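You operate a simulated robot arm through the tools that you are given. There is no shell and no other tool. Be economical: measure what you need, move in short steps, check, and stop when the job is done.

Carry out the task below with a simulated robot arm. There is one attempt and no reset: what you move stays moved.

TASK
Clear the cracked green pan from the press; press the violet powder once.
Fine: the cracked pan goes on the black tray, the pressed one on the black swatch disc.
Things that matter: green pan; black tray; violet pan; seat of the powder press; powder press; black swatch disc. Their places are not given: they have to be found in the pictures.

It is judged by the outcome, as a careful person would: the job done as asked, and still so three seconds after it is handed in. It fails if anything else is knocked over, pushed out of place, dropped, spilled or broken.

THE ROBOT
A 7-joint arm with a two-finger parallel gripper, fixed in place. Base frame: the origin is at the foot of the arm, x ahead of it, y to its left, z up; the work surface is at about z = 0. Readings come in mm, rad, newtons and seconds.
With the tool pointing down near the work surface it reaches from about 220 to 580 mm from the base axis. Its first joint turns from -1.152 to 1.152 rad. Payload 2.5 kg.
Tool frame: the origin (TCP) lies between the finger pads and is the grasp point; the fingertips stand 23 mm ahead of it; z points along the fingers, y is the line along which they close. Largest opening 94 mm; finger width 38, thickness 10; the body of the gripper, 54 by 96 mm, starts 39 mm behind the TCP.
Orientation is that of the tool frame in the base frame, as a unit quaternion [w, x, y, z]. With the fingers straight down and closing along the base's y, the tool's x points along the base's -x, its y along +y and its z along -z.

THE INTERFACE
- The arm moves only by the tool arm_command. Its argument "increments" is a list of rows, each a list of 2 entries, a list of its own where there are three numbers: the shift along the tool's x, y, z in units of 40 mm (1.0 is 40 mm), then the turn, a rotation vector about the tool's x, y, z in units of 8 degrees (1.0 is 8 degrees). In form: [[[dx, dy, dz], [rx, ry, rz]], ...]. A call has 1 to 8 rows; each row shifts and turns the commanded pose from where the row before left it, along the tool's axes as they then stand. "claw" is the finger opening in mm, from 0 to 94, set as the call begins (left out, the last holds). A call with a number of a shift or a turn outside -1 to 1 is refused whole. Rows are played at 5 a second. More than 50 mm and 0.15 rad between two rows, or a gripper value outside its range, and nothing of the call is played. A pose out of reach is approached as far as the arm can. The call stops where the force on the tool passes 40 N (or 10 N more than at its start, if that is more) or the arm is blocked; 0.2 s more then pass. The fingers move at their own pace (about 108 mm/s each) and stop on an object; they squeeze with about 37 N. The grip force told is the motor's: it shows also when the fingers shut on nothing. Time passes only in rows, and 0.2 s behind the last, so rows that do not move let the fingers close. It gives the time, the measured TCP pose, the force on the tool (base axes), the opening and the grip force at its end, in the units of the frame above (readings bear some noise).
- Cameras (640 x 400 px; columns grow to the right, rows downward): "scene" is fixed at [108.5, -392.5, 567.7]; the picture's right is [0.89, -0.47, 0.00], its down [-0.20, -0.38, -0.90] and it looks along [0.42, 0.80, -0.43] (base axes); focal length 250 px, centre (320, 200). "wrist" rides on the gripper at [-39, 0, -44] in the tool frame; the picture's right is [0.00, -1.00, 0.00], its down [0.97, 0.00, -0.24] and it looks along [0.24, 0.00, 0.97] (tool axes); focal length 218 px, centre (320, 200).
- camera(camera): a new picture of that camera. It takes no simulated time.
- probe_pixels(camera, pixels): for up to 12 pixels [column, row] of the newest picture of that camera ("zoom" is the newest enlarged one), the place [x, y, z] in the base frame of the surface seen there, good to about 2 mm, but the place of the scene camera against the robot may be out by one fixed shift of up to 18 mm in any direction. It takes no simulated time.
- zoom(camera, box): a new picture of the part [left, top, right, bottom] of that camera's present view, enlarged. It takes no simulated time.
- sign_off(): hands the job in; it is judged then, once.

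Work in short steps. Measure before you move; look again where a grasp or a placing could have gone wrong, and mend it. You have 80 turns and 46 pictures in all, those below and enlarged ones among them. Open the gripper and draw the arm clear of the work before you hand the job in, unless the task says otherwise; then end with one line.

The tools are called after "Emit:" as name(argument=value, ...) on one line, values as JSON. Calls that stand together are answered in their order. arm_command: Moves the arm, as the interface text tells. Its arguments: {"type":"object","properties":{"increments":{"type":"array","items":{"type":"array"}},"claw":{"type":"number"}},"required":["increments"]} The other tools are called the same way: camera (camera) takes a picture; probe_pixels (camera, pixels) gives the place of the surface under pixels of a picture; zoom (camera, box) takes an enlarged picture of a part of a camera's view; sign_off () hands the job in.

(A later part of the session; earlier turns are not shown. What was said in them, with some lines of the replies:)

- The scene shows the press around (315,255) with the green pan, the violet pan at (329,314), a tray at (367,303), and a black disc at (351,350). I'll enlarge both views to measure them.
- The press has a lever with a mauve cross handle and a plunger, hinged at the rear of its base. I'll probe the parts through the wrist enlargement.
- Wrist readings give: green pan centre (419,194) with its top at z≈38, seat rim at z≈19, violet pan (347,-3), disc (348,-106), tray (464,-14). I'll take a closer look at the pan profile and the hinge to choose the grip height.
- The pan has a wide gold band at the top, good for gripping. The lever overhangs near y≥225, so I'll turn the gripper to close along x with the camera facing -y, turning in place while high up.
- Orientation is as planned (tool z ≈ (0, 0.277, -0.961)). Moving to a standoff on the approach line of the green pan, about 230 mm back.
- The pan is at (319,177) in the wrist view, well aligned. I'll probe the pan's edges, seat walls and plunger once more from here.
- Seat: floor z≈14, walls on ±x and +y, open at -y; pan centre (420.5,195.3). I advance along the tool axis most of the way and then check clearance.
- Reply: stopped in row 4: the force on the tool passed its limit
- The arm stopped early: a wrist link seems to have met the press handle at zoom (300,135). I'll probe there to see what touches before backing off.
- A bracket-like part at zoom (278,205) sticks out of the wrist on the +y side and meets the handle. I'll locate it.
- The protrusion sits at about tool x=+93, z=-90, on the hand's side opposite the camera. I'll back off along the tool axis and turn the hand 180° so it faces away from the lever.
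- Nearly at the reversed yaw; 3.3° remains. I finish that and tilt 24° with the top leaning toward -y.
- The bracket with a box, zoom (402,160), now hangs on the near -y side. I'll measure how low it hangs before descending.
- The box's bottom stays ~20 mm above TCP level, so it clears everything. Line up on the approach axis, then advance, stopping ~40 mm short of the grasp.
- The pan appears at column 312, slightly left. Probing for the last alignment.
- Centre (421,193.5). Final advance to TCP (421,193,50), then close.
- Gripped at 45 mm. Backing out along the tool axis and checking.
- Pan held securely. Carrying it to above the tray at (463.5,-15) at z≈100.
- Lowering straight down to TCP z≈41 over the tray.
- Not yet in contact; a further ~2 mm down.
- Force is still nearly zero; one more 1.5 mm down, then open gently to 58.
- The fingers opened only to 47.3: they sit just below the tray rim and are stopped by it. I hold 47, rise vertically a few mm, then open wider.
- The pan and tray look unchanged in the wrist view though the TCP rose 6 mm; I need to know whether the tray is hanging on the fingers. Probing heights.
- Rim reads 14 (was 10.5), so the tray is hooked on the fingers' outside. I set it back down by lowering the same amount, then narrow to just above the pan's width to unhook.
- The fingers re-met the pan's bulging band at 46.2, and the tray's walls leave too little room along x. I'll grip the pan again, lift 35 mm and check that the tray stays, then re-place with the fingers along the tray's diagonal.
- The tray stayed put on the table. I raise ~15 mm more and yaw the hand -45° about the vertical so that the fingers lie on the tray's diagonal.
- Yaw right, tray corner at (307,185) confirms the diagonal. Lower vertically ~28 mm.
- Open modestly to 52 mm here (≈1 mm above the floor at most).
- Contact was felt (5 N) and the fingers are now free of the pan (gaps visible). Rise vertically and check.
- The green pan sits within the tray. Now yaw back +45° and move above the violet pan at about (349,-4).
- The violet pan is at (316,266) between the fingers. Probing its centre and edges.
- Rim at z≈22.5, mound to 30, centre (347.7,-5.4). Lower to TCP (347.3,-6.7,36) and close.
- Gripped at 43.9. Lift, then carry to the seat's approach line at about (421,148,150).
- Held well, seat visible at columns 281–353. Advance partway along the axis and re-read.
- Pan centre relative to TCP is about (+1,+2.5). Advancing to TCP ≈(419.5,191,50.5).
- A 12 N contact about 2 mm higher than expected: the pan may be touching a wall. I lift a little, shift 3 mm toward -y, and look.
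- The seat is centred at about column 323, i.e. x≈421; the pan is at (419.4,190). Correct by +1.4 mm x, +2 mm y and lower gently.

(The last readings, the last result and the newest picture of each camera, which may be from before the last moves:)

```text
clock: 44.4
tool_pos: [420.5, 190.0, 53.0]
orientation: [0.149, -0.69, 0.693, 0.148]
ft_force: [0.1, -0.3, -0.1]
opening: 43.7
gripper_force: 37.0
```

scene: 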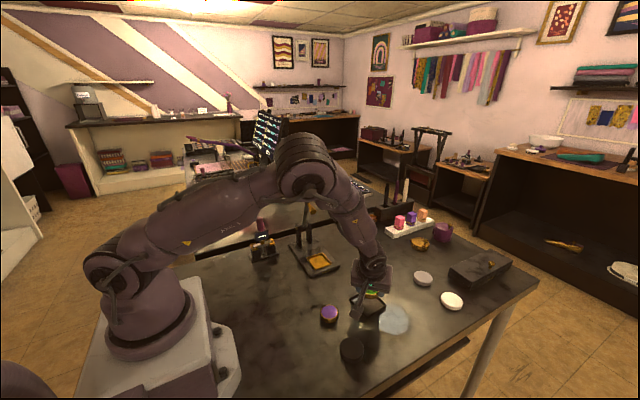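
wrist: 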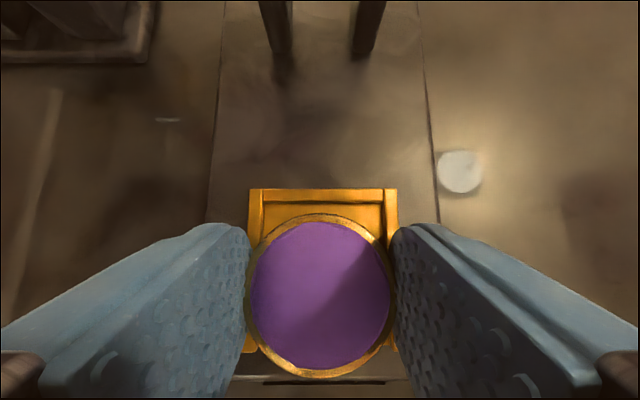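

No contact yet; lower ~1.5 mm steps.

Emit:
arm_command(increments=[[[0.015, 0, 0.034], [0, 0, 0]], [[0, 0, 0], [0, 0, 0]]])

Emit:
arm_command(increments=[[[0.01, 0, 0.023], [0, 0, 0]], [[0, 0, 0], [0, 0, 0]]])

```text
clock: 45.0
tool_pos: [421.7, 189.7, 52.0]
orientation: [0.15, -0.69, 0.693, 0.147]
ft_force: [-4.5, -2.7, 12.8]
opening: 43.7
gripper_force: 37.1
```

```text
clock: 45.6
tool_pos: [421.5, 191.1, 51.2]
orientation: [0.151, -0.69, 0.692, 0.147]
ft_force: [-7.7, -4.5, 31.3]
opening: 43.7
gripper_force: 37.0
```

Firm contact now (31 N), consistent with the seat floor. Ease up 0.8 mm and release to 56.

Emit:
arm_command(increments=[[[-0.008, 0, -0.018], [0, 0, 0]], [[0, 0, 0], [0, 0, 0]]])

Emit:
arm_command(increments=[[[0, 0, 0], [0, 0, 0]], [[0, 0, 0], [0, 0, 0]]], claw=58)

Emit:
arm_command(increments=[[[-0.04, 0, -0.09], [0, 0, 0]], [[0, 0, -0.5], [0, 0, 0]], [[0, 0, -1], [0, 0, 0]], [[0, 0, 0], [0, 0, 0]]])

Emit:
camera(camera="wrist")

Emit:
probe_pixels(camera="wrist", pixels=[[320, 220], [320, 200], [320, 260], [300, 230], [340, 230]])

```text
clock: 46.2
tool_pos: [420.3, 190.0, 50.3]
orientation: [0.151, -0.69, 0.692, 0.147]
ft_force: [-0.8, 3.7, 23.2]
opening: 43.8
gripper_force: 37.3
```

```text
clock: 46.8
tool_pos: [420.5, 187.3, 50.2]
orientation: [0.149, -0.689, 0.694, 0.146]
ft_force: [5.3, -3.0, 8.8]
opening: 55.5
gripper_force: 0.2
```

```text
clock: 47.8
tool_pos: [418.3, 164.8, 110.2]
orientation: [0.15, -0.689, 0.693, 0.148]
ft_force: [-0.4, -1.2, -0.6]
opening: 58.2
gripper_force: 0.2
```

```text
11 pictures are left
```

wrist: 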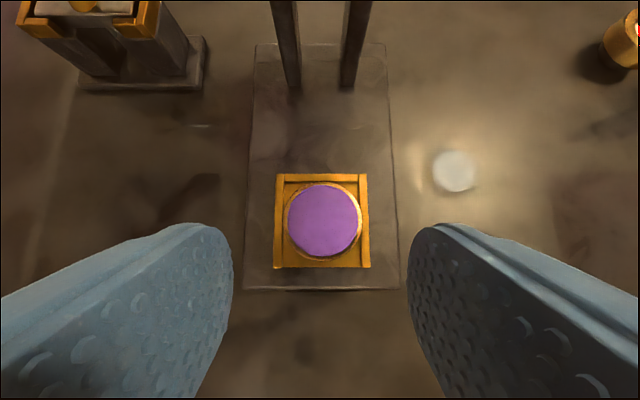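

```text
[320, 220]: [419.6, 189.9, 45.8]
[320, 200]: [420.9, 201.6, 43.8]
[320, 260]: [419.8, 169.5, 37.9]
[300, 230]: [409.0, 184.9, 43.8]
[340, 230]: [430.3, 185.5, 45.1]
```

The violet pan is seated between the walls (rim z≈38, mound 45). Now I withdraw, untilt and yaw back so the fingers close along y, to grip the cross handle's right part and swing it.

Emit:
arm_command(increments=[[[0, 0, -1], [0, 0, 0]], [[0, 0, -1], [0, 0, 0]], [[0, 0, -1], [0, 0, 0]], [[0, 0, -1], [0, 0, 0]], [[0, 0, -1], [0, 0, 0]], [[0, 0, -1], [0, 0, 0]], [[0, 0, 0], [0, 1, 0]], [[0, 0, 0], [0, 1, 0]]], claw=50)

Emit:
arm_command(increments=[[[0, 0, 0], [0, 1, 0]], [[0, 0, 0], [0, 0, 1]], [[0, 0, 0], [0, 0, 1]], [[0, 0, 0], [0, 0, 1]], [[0, 0, 0], [0, 0, 1]], [[0, 0, 0], [0, 0, 1]], [[0, 0, 0], [0, 0, 1]], [[0, 0, 0], [0, 0, 0]]])

Emit:
arm_command(increments=[[[0, 0, 0], [0, 0, 1]], [[0, 0, 0], [0, 0, 1]], [[0, 0, 0], [0, 0, 1]], [[0, 0, 0], [0, 0, 1]], [[0, 0, 0], [0, 0, 1]], [[0, 0, 0], [0, 0, 0.25]], [[0, 0, 0], [0, 0, 0]]])

```text
clock: 49.6
tool_pos: [419.0, 66.3, 328.3]
orientation: [0.051, -0.704, 0.707, 0.049]
ft_force: [0.2, -0.4, -0.4]
opening: 50.0
gripper_force: 0.0
```

```text
clock: 51.4
tool_pos: [420.7, 65.7, 327.8]
orientation: [0.001, -0.356, 0.935, 0.002]
ft_force: [0.2, 0.0, -0.1]
opening: 50.1
gripper_force: 0.2
```

```text
clock: 53.0
tool_pos: [418.8, 64.6, 327.6]
orientation: [0.0, 0.002, 1.0, 0.001]
ft_force: [0.9, 0.0, 0.1]
opening: 50.1
gripper_force: 0.1
```

Orientation is back to vertical, closing along y. Move above the handle's right part (451,249,320) and look.

Emit:
arm_command(increments=[[[-0.16, 0.92, 0.04], [0, 0, 0]], [[-0.16, 0.92, 0.04], [0, 0, 0]], [[-0.16, 0.92, 0.04], [0, 0, 0]], [[-0.16, 0.92, 0.04], [0, 0, 0]], [[-0.16, 0.92, 0.04], [0, 0, 0]], [[0, 0, 0], [0, 0, 0]]])

Emit:
camera(camera="wrist")

Emit:
zoom(camera="scene", box=[240, 120, 400, 280])

Emit:
probe_pixels(camera="wrist", pixels=[[320, 330], [320, 250], [320, 300], [335, 330], [305, 330], [320, 200], [345, 330], [300, 330]])

```text
clock: 54.4
tool_pos: [450.9, 249.8, 320.0]
orientation: [0.001, 0.003, 1.0, 0.001]
ft_force: [0.6, 0.4, -0.7]
opening: 50.0
gripper_force: 0.0
```

```text
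10 pictures are left
```

wrist: 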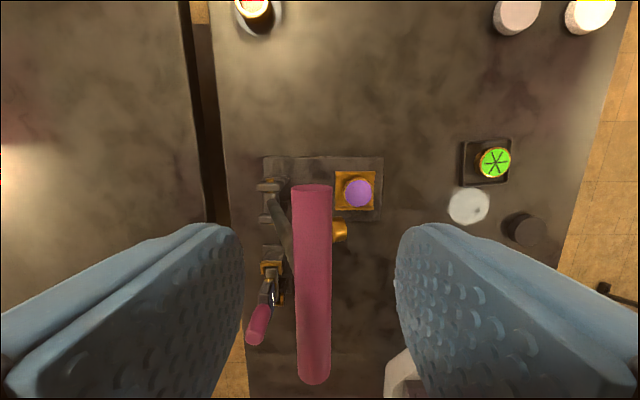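

```text
2.50 times, centred on (320, 200) of scene
```

zoom: 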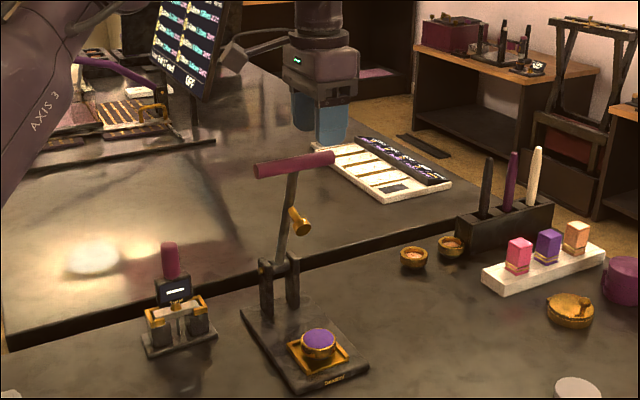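

```text
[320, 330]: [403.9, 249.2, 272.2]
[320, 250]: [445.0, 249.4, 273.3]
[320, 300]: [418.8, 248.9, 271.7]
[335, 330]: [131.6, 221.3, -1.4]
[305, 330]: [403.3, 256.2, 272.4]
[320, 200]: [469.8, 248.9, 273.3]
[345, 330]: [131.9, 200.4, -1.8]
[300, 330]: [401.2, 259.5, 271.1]
```

Handle centre is at about (y 252, z 264), radius 9. Descend so the handle is well between the fingers (TCP z≈249), then close.

Emit:
arm_command(increments=[[[0, 0.05, 0.6], [0, 0, 0]], [[0, 0, 0.6], [0, 0, 0]], [[0, 0, 0.57], [0, 0, 0]], [[0, 0, 0], [0, 0, 0]]])

Emit:
arm_command(increments=[[[0, 0, 0], [0, 0, 0]], [[0, 0, 0], [0, 0, 0]], [[0, 0, 0], [0, 0, 0]]], claw=8)

```text
clock: 55.4
tool_pos: [452.1, 251.7, 248.3]
orientation: [0.001, 0.003, 1.0, 0.001]
ft_force: [-0.1, -0.4, 0.5]
opening: 50.1
gripper_force: 0.0
```

```text
clock: 56.2
tool_pos: [452.2, 251.1, 248.0]
orientation: [0.001, 0.002, 1.0, 0.001]
ft_force: [0.4, 2.2, -3.5]
opening: 18.4
gripper_force: 44.4
```

Handle gripped at 18 mm. Estimated hinge (y 312, z 88), arm 186 mm. I swing it along the arc for the first 24° and check forces.

Emit:
arm_command(increments=[[[0, -0.3, 0.12], [0, 0, 0]], [[0, -0.295, 0.135], [0, 0, 0]], [[0, -0.557, 0.333], [0, 0, 0]], [[0, -0.505, 0.41], [0, 0, 0]], [[0, 0, 0], [0, 0, 0]]])

```text
clock: 57.4
tool_pos: [452.9, 186.1, 210.3]
orientation: [0.002, 0.003, 1.0, 0.002]
ft_force: [-9.0, -1.1, 4.7]
opening: 18.6
gripper_force: 44.8
```

Forces are small. Continuing to about 75°.

Emit:
arm_command(increments=[[[0, -0.44, 0.473], [0, 0, 0]], [[0, -0.373, 0.533], [0, 0, 0]], [[0, -0.295, 0.578], [0, 0, 0]], [[0, -0.213, 0.615], [0, 0, 0]], [[0, 0, 0], [0, 0, 0]]])

Emit:
zoom(camera="scene", box=[240, 180, 400, 300])

```text
clock: 58.6
tool_pos: [451.9, 133.3, 120.4]
orientation: [0.002, 0.004, 1.0, 0.002]
ft_force: [6.4, -6.9, 5.8]
opening: 18.6
gripper_force: 45.1
```

```text
3.33 times, centred on (320, 240) of scene
```

zoom: 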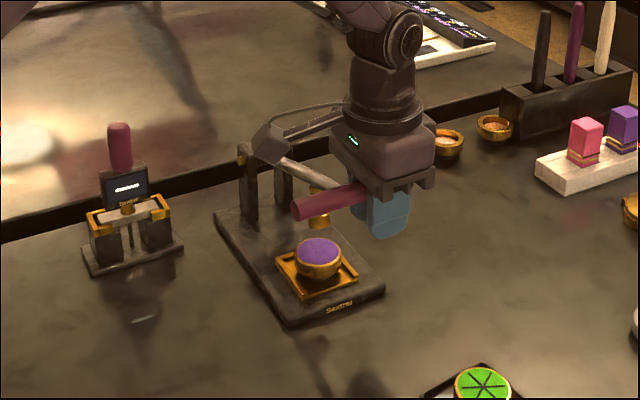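

The lever follows, with the plunger above the powder. Continue downward in smaller steps until it meets firm resistance.

Emit:
arm_command(increments=[[[0, -0.065, 0.317], [0, 0, 0]], [[0, -0.058, 0.318], [0, 0, 0]], [[0, -0.02, 0.324], [0, 0, 0]], [[0, -0.01, 0.2], [0, 0, 0]], [[0, 0, 0], [0, 0, 0]]])

```text
clock: 59.8
tool_pos: [452.1, 125.0, 75.1]
orientation: [0.001, 0.004, 1.0, 0.001]
ft_force: [6.9, -22.0, 5.2]
opening: 18.7
gripper_force: 45.2
```

Vertical force is still low; a -22 N sideways load suggests the arc lies a bit more toward -y. Shift accordingly and continue down.

Emit:
arm_command(increments=[[[0, -0.06, 0.1], [0, 0, 0]], [[0, 0, 0.12], [0, 0, 0]], [[0, 0.01, 0.12], [0, 0, 0]], [[0, 0, 0], [0, 0, 0]]])

Emit:
zoom(camera="scene", box=[270, 200, 370, 280])

```text
clock: 60.6
tool_pos: [450.7, 125.4, 64.9]
orientation: [0.002, 0.002, 1.0, 0.0]
ft_force: [-4.6, -2.8, 6.6]
opening: 18.6
gripper_force: 44.6
stopped in row 4: the force on the tool passed its limit (the readings are from after the stop); the commanded pose is now the measured one
```

```text
5.00 times, centred on (320, 240) of scene
```

zoom: 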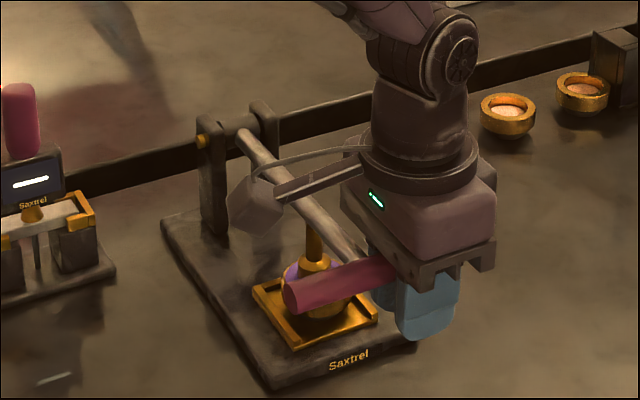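

The plunger is on the powder and the handle is at z≈80, as predicted for bottom. I push a few more mm in the same stroke to be sure it's fully down.

Emit:
arm_command(increments=[[[0, 0, 0.06], [0, 0, 0]], [[0, 0, 0.06], [0, 0, 0]], [[0, 0, 0.06], [0, 0, 0]], [[0, 0, 0], [0, 0, 0]], [[0, 0, 0], [0, 0, 0]]])

```text
clock: 61.9
tool_pos: [454.6, 125.3, 60.8]
orientation: [0.003, 0.003, 1.0, 0.002]
ft_force: [0.0, -5.1, 32.9]
opening: 18.5
gripper_force: 44.7
```

Pressing with 33 N now; a touch more to saturate, then hold.

Emit:
arm_command(increments=[[[0, 0, 0.05], [0, 0, 0]], [[0, 0, 0.05], [0, 0, 0]], [[0, 0, 0], [0, 0, 0]], [[0, 0, 0], [0, 0, 0]]])

Emit:
zoom(camera="scene", box=[280, 220, 350, 280])

```text
clock: 62.3
tool_pos: [453.3, 124.8, 60.3]
orientation: [0.003, 0.003, 1.0, 0.002]
ft_force: [-4.3, -2.0, 10.4]
opening: 18.4
gripper_force: 45.3
stopped in row 2: the force on the tool passed its limit (the readings are from after the stop); the commanded pose is now the measured one
```

```text
6.67 times, centred on (315, 250) of scene
```

zoom: 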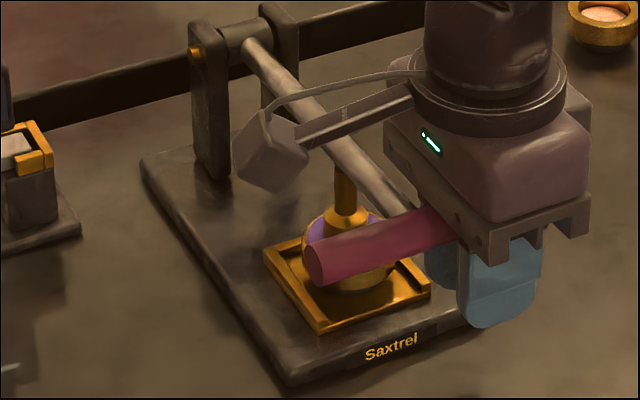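

Hard stop reached at >40 N: the powder is pressed. Now return the lever along the same arc.

Emit:
arm_command(increments=[[[0, -0.02, -0.3], [0, 0, 0]], [[0, 0.02, -0.35], [0, 0, 0]], [[0, 0.04, -0.317], [0, 0, 0]], [[0, 0.123, -0.635], [0, 0, 0]], [[0, 0.213, -0.615], [0, 0, 0]], [[0, 0, 0], [0, 0, 0]]])

```text
clock: 63.4
tool_pos: [452.7, 141.5, 134.2]
orientation: [0.005, 0.0, 1.0, 0.007]
ft_force: [-0.9, 2.1, 3.2]
opening: 18.6
gripper_force: 45.2
stopped in row 5: the force on the tool passed its limit (the readings are from after the stop); the commanded pose is now the measured one
```

A brief force stop, probably because the handle slid toward the palm during pressing (offset ≈28 mm). From this recomputed angle (~66°) I continue the arc.

Emit:
arm_command(increments=[[[0, 0.14, -0.3], [0, 0, 0]], [[0, 0.155, -0.28], [0, 0, 0]], [[0, 0.373, -0.533], [0, 0, 0]], [[0, 0.44, -0.473], [0, 0, 0]], [[0, 0, 0], [0, 0, 0]]])

```text
clock: 64.6
tool_pos: [453.1, 184.6, 197.0]
orientation: [0.004, 0.0, 1.0, 0.007]
ft_force: [-0.3, 2.1, -1.8]
opening: 17.8
gripper_force: 45.4
```

Forces are low. Finishing the swing back to the original angle.

Emit:
arm_command(increments=[[[0, 0.505, -0.41], [0, 0, 0]], [[0, 0.557, -0.333], [0, 0, 0]], [[0, 0.5, -0.22], [0, 0, 0]], [[0, 0, 0], [0, 0, 0]]])

Emit:
zoom(camera="scene", box=[240, 140, 400, 280])

```text
clock: 65.6
tool_pos: [453.5, 245.6, 237.6]
orientation: [0.006, 0.001, 1.0, 0.008]
ft_force: [8.1, -0.5, 1.3]
opening: 18.4
gripper_force: 44.7
```

```text
2.86 times, centred on (320, 210) of scene
```

zoom: 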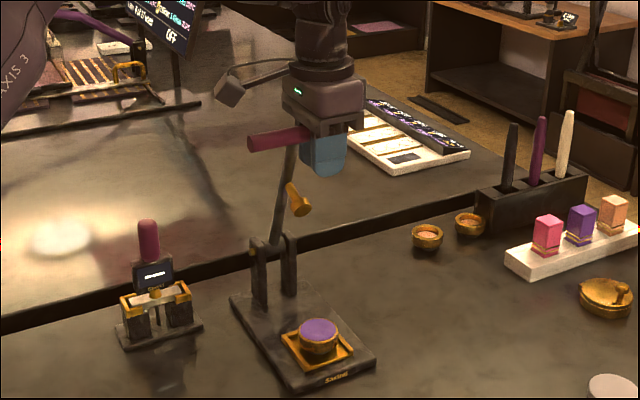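

Lever is almost at its start angle. Push the last ~6 mm, open slightly, and watch whether it stays.

Emit:
arm_command(increments=[[[0, 0.15, -0.05], [0, 0, 0]], [[0, 0, 0], [0, 0, 0]], [[0, 0, 0], [0, 0, 0]]])

Emit:
arm_command(increments=[[[0, 0, 0], [0, 0, 0]], [[0, 0, 0], [0, 0, 0]], [[0, 0, 0], [0, 0, 0]]], claw=44)

Emit:
camera(camera="wrist")

```text
clock: 66.4
tool_pos: [452.7, 250.0, 239.5]
orientation: [0.006, 0.001, 1.0, 0.007]
ft_force: [15.2, -2.1, 4.4]
opening: 18.3
gripper_force: 44.9
```

```text
clock: 67.2
tool_pos: [452.1, 252.0, 238.4]
orientation: [0.004, 0.0, 1.0, 0.006]
ft_force: [0.2, 0.2, -0.1]
opening: 44.0
gripper_force: 0.1
```

```text
4 pictures are left
```

wrist: 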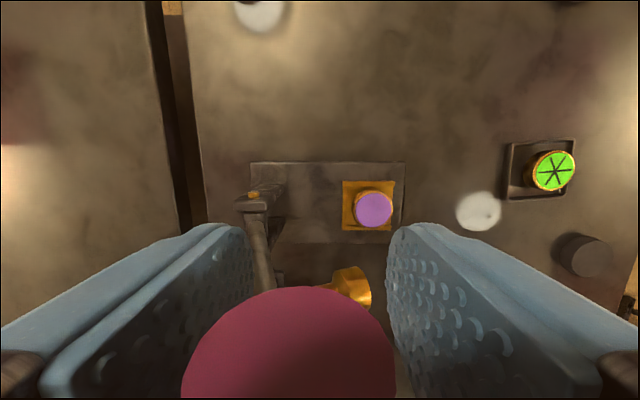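

The handle stays between the open fingers with no load. Probing this picture for the pressed pan and disc, with few pictures left.

Emit:
probe_pixels(camera="wrist", pixels=[[373, 208], [373, 192], [373, 225], [356, 208], [391, 208], [585, 252], [565, 255], [606, 255], [355, 285], [290, 300], [347, 185], [390, 185]])

Emit:
arm_command(increments=[[[0, 0, -0.5], [0, 0, 0]], [[0, 0, -1], [0, 0, 0]], [[0, 0, -1], [0, 0, 0]], [[0, 0, 0], [0, 0, 0]]])

```text
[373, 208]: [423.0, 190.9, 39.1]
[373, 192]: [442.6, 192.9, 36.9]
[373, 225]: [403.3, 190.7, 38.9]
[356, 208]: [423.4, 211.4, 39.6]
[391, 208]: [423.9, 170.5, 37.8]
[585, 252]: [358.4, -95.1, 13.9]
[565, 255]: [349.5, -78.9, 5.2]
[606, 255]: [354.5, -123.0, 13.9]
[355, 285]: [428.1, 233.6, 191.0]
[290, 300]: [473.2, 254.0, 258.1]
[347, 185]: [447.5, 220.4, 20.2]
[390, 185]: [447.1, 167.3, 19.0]
```

```text
clock: 68.2
tool_pos: [450.5, 250.2, 338.7]
orientation: [0.005, 0.0, 1.0, 0.007]
ft_force: [-0.7, 0.7, 0.9]
opening: 44.1
gripper_force: 0.1
```

The powder is now flat at z≈39 (mound gone). I retreat toward -y and re-orient for picking up the pan, as before.

Emit:
arm_command(increments=[[[0.15, -0.93, 0], [0.1, 0.07, 0]], [[0.15, -0.93, 0], [0, 0, 0]], [[0.15, -0.93, 0], [0, 0, 0]], [[0.15, -0.93, 0], [0, 0, 0]], [[0.15, -0.93, 0], [0, 0, 0]], [[0, 0, 0], [0, 0, 0]]], claw=64)

Emit:
arm_command(increments=[[[0, 0, 0], [0, 0, -1]], [[0, 0, 0], [0, 0, -1]], [[0, 0, 0], [0, 0, -1]], [[0, 0, 0], [0, 0, -1]], [[0, 0, 0], [0, 0, -1]], [[0, 0, 0], [0, 0, -1]], [[0, 0, 0], [0, 0, -1]], [[0, 0, 0], [0, 0, -1]]])

Emit:
arm_command(increments=[[[0, 0, 0], [0, 0, -1]], [[0, 0, 0], [0, 0, -1]], [[0, 0, 0], [0, 0, -1]], [[0, 0, 0], [0, 0, -0.25]], [[0, 0, 0], [0, -1, 0]], [[0, 0, 0], [0, -1, 0]], [[0, 0, 0], [0, -1, 0]], [[0, 0, 0], [0, 0, 0]]])

```text
clock: 69.6
tool_pos: [420.5, 62.6, 338.5]
orientation: [0.0, 0.0, 1.0, 0.0]
ft_force: [-0.1, -0.4, -0.2]
opening: 64.1
gripper_force: 0.1
```

```text
clock: 71.4
tool_pos: [421.3, 61.7, 338.8]
orientation: [-0.001, -0.53, 0.848, 0.0]
ft_force: [0.6, -0.3, 0.5]
opening: 63.8
gripper_force: 0.1
```

```text
clock: 73.2
tool_pos: [421.0, 65.2, 338.0]
orientation: [0.147, -0.692, 0.692, 0.147]
ft_force: [-0.6, 0.0, -0.5]
opening: 63.9
gripper_force: 0.1
```

Orientation is restored. Advance along the axis to 90 mm short and take a wrist picture.

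Emit:
arm_command(increments=[[[0.01, 0, 0.93], [0, 0, 0]], [[0.01, 0, 0.93], [0, 0, 0]], [[0.01, 0, 0.93], [0, 0, 0]], [[0.01, 0, 0.93], [0, 0, 0]], [[0.01, 0, 0.93], [0, 0, 0]], [[0.01, 0, 0.93], [0, 0, 0]], [[0, 0, 0], [0, 0, 0]]])

Emit:
camera(camera="wrist")

Emit:
probe_pixels(camera="wrist", pixels=[[320, 220], [320, 205], [320, 235], [305, 220], [335, 220], [320, 250]])

```text
clock: 74.8
tool_pos: [420.0, 153.7, 135.7]
orientation: [-0.146, 0.692, -0.692, -0.147]
ft_force: [-0.3, 0.4, -0.2]
opening: 64.0
gripper_force: 0.2
```

```text
3 pictures are left
```

wrist: 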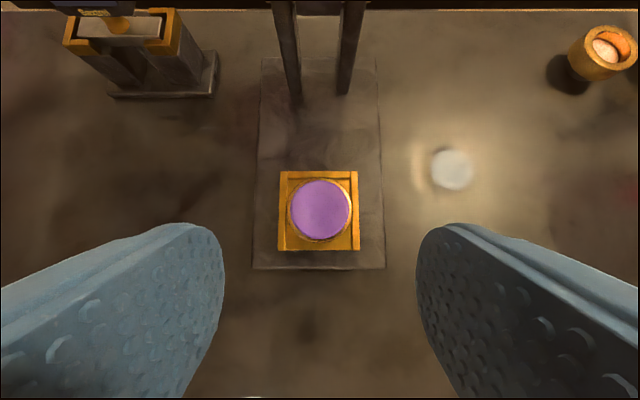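

```text
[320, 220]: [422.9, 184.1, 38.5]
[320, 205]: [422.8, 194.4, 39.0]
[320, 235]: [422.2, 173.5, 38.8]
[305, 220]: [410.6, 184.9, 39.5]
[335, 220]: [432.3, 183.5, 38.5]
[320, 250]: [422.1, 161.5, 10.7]
```

The flat violet pan is at (320,210), aligned. Advance to TCP ≈(…,189,51) and close.

Emit:
arm_command(increments=[[[0.018, 0, 0.765], [0, 0, 0]], [[0.018, 0, 0.765], [0, 0, 0]], [[0.018, 0, 0.765], [0, 0, 0]], [[0, 0, 0], [0, 0, 0]]])

Emit:
arm_command(increments=[[[0, 0, 0], [0, 0, 0]], [[0, 0, 0], [0, 0, 0]], [[0, 0, 0], [0, 0, 0]]], claw=30)

```text
clock: 75.8
tool_pos: [422.5, 191.0, 50.1]
orientation: [0.147, -0.691, 0.692, 0.147]
ft_force: [-4.8, -4.7, 12.3]
opening: 65.9
gripper_force: 1.8
```

```text
clock: 76.6
tool_pos: [424.3, 190.1, 50.4]
orientation: [0.148, -0.691, 0.692, 0.146]
ft_force: [3.4, 0.9, 6.4]
opening: 45.0
gripper_force: 37.4
```

Gripped at 45 (the fingertips lightly touched the seat walls). Back out along the axis.

Emit:
arm_command(increments=[[[-0.08, 0, -0.2], [0, 0, 0]], [[-0.08, 0, -0.4], [0, 0, 0]], [[0, 0, -0.9], [0, 0, 0]], [[0, 0, -0.9], [0, 0, 0]], [[0, 0, 0], [0, 0, 0]]])

```text
clock: 77.8
tool_pos: [422.5, 155.5, 137.4]
orientation: [-0.147, 0.692, -0.691, -0.147]
ft_force: [0.1, -1.1, -1.0]
opening: 44.9
gripper_force: 36.6
```

Still held. Carry to above the black disc at (348,-106), z≈100.

Emit:
arm_command(increments=[[[0.797, 0.234, -0.228], [0, 0, 0]], [[0.797, 0.234, -0.228], [0, 0, 0]], [[0.797, 0.234, -0.228], [0, 0, 0]], [[0.797, 0.234, -0.228], [0, 0, 0]], [[0.797, 0.234, -0.228], [0, 0, 0]], [[0.797, 0.234, -0.228], [0, 0, 0]], [[0.797, 0.234, -0.228], [0, 0, 0]], [[0.797, 0.234, -0.228], [0, 0, 0]]])

Emit:
arm_command(increments=[[[0, 0, 0], [0, 0, 0]], [[0, 0, 0], [0, 0, 0]]])

Emit:
camera(camera="wrist")

Emit:
probe_pixels(camera="wrist", pixels=[[320, 218], [320, 205], [320, 300], [320, 375], [320, 195], [300, 205], [340, 205], [320, 210]])

```text
clock: 79.6
tool_pos: [343.3, -107.5, 101.4]
orientation: [0.146, -0.692, 0.692, 0.147]
ft_force: [0.1, -0.7, -0.4]
opening: 45.0
gripper_force: 37.1
```

```text
clock: 80.2
tool_pos: [345.1, -106.3, 100.3]
orientation: [0.146, -0.691, 0.692, 0.146]
ft_force: [0.2, 0.0, -0.6]
opening: 45.0
gripper_force: 37.2
```

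```text
2 pictures are left
```

wrist: 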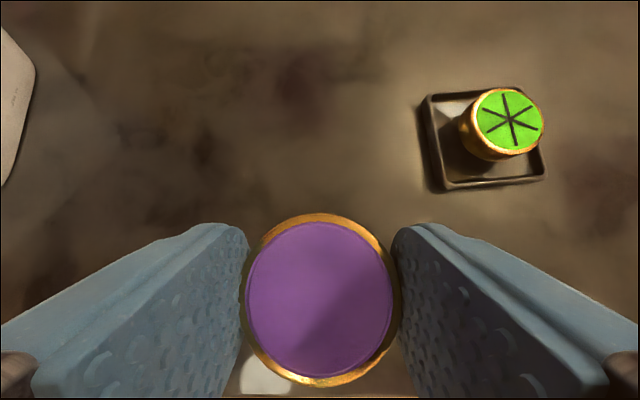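

```text
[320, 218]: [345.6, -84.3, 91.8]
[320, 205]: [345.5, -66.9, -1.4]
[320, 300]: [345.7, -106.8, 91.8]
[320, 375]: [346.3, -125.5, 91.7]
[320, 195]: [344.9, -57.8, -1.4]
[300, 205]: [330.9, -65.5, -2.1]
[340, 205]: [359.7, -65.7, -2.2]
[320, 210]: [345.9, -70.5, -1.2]
```

Pan centre reads (345.8,-105); the disc is at (348.5,-106). Correct +2.5 mm in x and lower to TCP z≈54.

Emit:
arm_command(increments=[[[0.25, -0.065, 0.525], [0, 0, 0]], [[0.245, 0, 0.525], [0, 0, 0]], [[0, 0, 0], [0, 0, 0]], [[0, 0, 0], [0, 0, 0]]])

Emit:
arm_command(increments=[[[0.015, 0, 0.034], [0, 0, 0]], [[0, 0, 0], [0, 0, 0]]])

Emit:
arm_command(increments=[[[0.01, 0, 0.023], [0, 0, 0]], [[0, 0, 0], [0, 0, 0]]])

```text
clock: 81.2
tool_pos: [347.3, -109.6, 54.9]
orientation: [-0.146, 0.692, -0.692, -0.146]
ft_force: [-0.1, -0.2, -0.2]
opening: 45.2
gripper_force: 36.9
```

```text
clock: 81.8
tool_pos: [347.8, -108.6, 53.5]
orientation: [-0.146, 0.692, -0.691, -0.147]
ft_force: [-0.2, 0.5, -0.5]
opening: 45.1
gripper_force: 37.5
```

```text
clock: 82.4
tool_pos: [348.8, -107.3, 53.2]
orientation: [-0.145, 0.692, -0.692, -0.146]
ft_force: [0.8, -0.1, -1.4]
opening: 45.2
gripper_force: 36.9
```

Well positioned (348,-108), no contact yet. Continue in ~1 mm steps until force shows.

Emit:
arm_command(increments=[[[0.012, 0, 0.027], [0, 0, 0]], [[0, 0, 0], [0, 0, 0]]])

Emit:
arm_command(increments=[[[0.012, 0, 0.027], [0, 0, 0]], [[0, 0, 0], [0, 0, 0]]])

```text
clock: 83.0
tool_pos: [348.5, -107.2, 51.7]
orientation: [0.147, -0.691, 0.692, 0.148]
ft_force: [0.0, -0.3, -0.7]
opening: 45.1
gripper_force: 36.6
```

```text
clock: 83.6
tool_pos: [348.4, -109.4, 50.1]
orientation: [0.146, -0.691, 0.692, 0.146]
ft_force: [-1.1, -0.1, -0.6]
opening: 45.1
gripper_force: 36.9
```

Still free; two more steps.

Emit:
arm_command(increments=[[[0.01, 0, 0.025], [0, 0, 0]], [[0, 0, 0], [0, 0, 0]]])

Emit:
arm_command(increments=[[[0.01, 0, 0.02], [0, 0, 0]], [[0, 0, 0], [0, 0, 0]]])

```text
clock: 84.2
tool_pos: [347.9, -109.0, 48.9]
orientation: [-0.146, 0.692, -0.692, -0.146]
ft_force: [-0.2, -0.2, -0.8]
opening: 44.9
gripper_force: 36.7
```

```text
clock: 84.8
tool_pos: [348.3, -109.2, 49.3]
orientation: [-0.147, 0.692, -0.691, -0.146]
ft_force: [-0.9, -0.5, 4.0]
opening: 44.9
gripper_force: 37.3
```

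Contact felt (4 N). Release, then rise vertically.

Emit:
arm_command(increments=[[[0, 0, 0], [0, 0, 0]], [[0, 0, 0], [0, 0, 0]]], claw=60)

Emit:
arm_command(increments=[[[-0.1, 0, -0.228], [0, 0, 0]], [[-0.3, 0, -0.68], [0, 0, 0]], [[-0.4, 0, -0.9], [0, 0, 0]], [[-0.4, 0, -0.9], [0, 0, 0]], [[-0.4, 0, -0.9], [0, 0, 0]], [[-0.4, 0, -0.9], [0, 0, 0]], [[0, 0, 0], [0, 0, 0]]])

Emit:
camera(camera="wrist")

Emit:
zoom(camera="scene", box=[240, 160, 480, 380])

```text
clock: 85.4
tool_pos: [346.9, -108.5, 49.6]
orientation: [-0.146, 0.692, -0.692, -0.146]
ft_force: [-0.1, -0.5, 0.4]
opening: 59.9
gripper_force: 0.0
```

```text
clock: 87.0
tool_pos: [348.6, -107.4, 247.5]
orientation: [0.146, -0.692, 0.692, 0.146]
ft_force: [0.1, 0.3, 0.5]
opening: 59.9
gripper_force: 0.1
```

```text
1 pictures are left
```

wrist: 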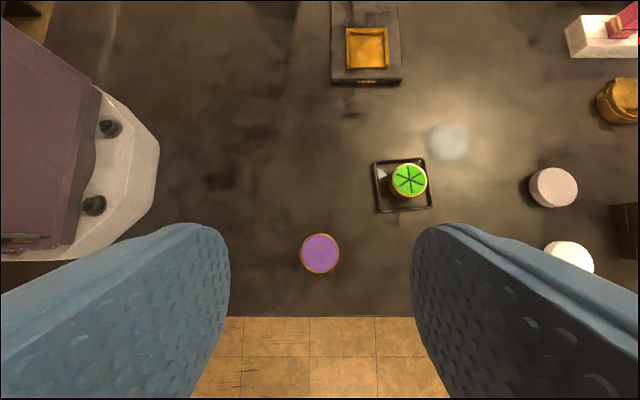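

```text
1.82 times, centred on (360, 270) of scene
```

zoom: 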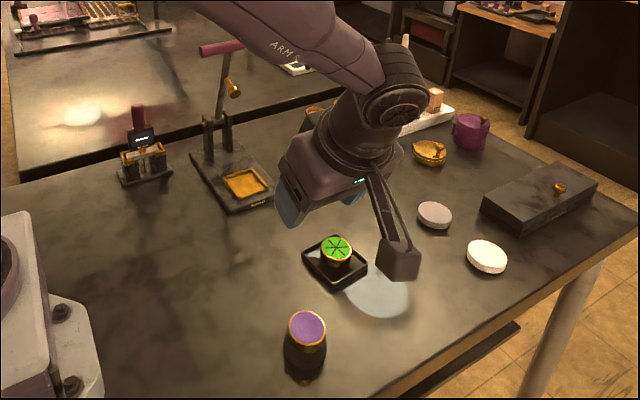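

The pan appears on the disc. Probing positions to confirm centring.

Emit:
probe_pixels(camera="zoom", pixels=[[307, 328], [289, 330], [325, 330], [306, 312], [305, 375], [288, 358], [324, 358], [305, 362], [306, 355], [305, 350]])

Emit:
probe_pixels(camera="wrist", pixels=[[320, 253], [302, 253], [338, 253], [320, 236], [320, 271], [320, 274], [299, 260], [341, 260], [408, 180], [320, 277]])

```text
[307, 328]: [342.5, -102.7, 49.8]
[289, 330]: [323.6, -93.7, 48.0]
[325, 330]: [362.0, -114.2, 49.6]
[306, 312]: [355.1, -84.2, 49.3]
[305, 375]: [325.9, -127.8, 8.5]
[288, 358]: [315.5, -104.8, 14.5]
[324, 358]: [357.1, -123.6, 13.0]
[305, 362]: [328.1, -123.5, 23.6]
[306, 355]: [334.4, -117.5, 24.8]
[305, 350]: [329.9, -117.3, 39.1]
```

```text
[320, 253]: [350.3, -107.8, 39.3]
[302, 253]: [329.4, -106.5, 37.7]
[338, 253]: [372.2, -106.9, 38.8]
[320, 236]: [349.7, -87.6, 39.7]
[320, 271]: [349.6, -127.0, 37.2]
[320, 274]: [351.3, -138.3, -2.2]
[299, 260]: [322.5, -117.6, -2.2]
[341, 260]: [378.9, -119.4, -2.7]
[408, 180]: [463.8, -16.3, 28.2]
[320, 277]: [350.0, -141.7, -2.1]
```

The violet pan is level at (350,-107), z≈39, on the disc. The green pan is in the tray, the press is empty with its lever up, and the arm is clear and open, so I hand in.

Emit:
sign_off()

```text
The job is handed in.
```

The cracked green pan is on the black tray. The violet powder was pressed once and its pan now sits on the black swatch disc; while I was placing the green pan, the tray caught on the fingers and lifted about 4 mm, so I set it back down and tried again.
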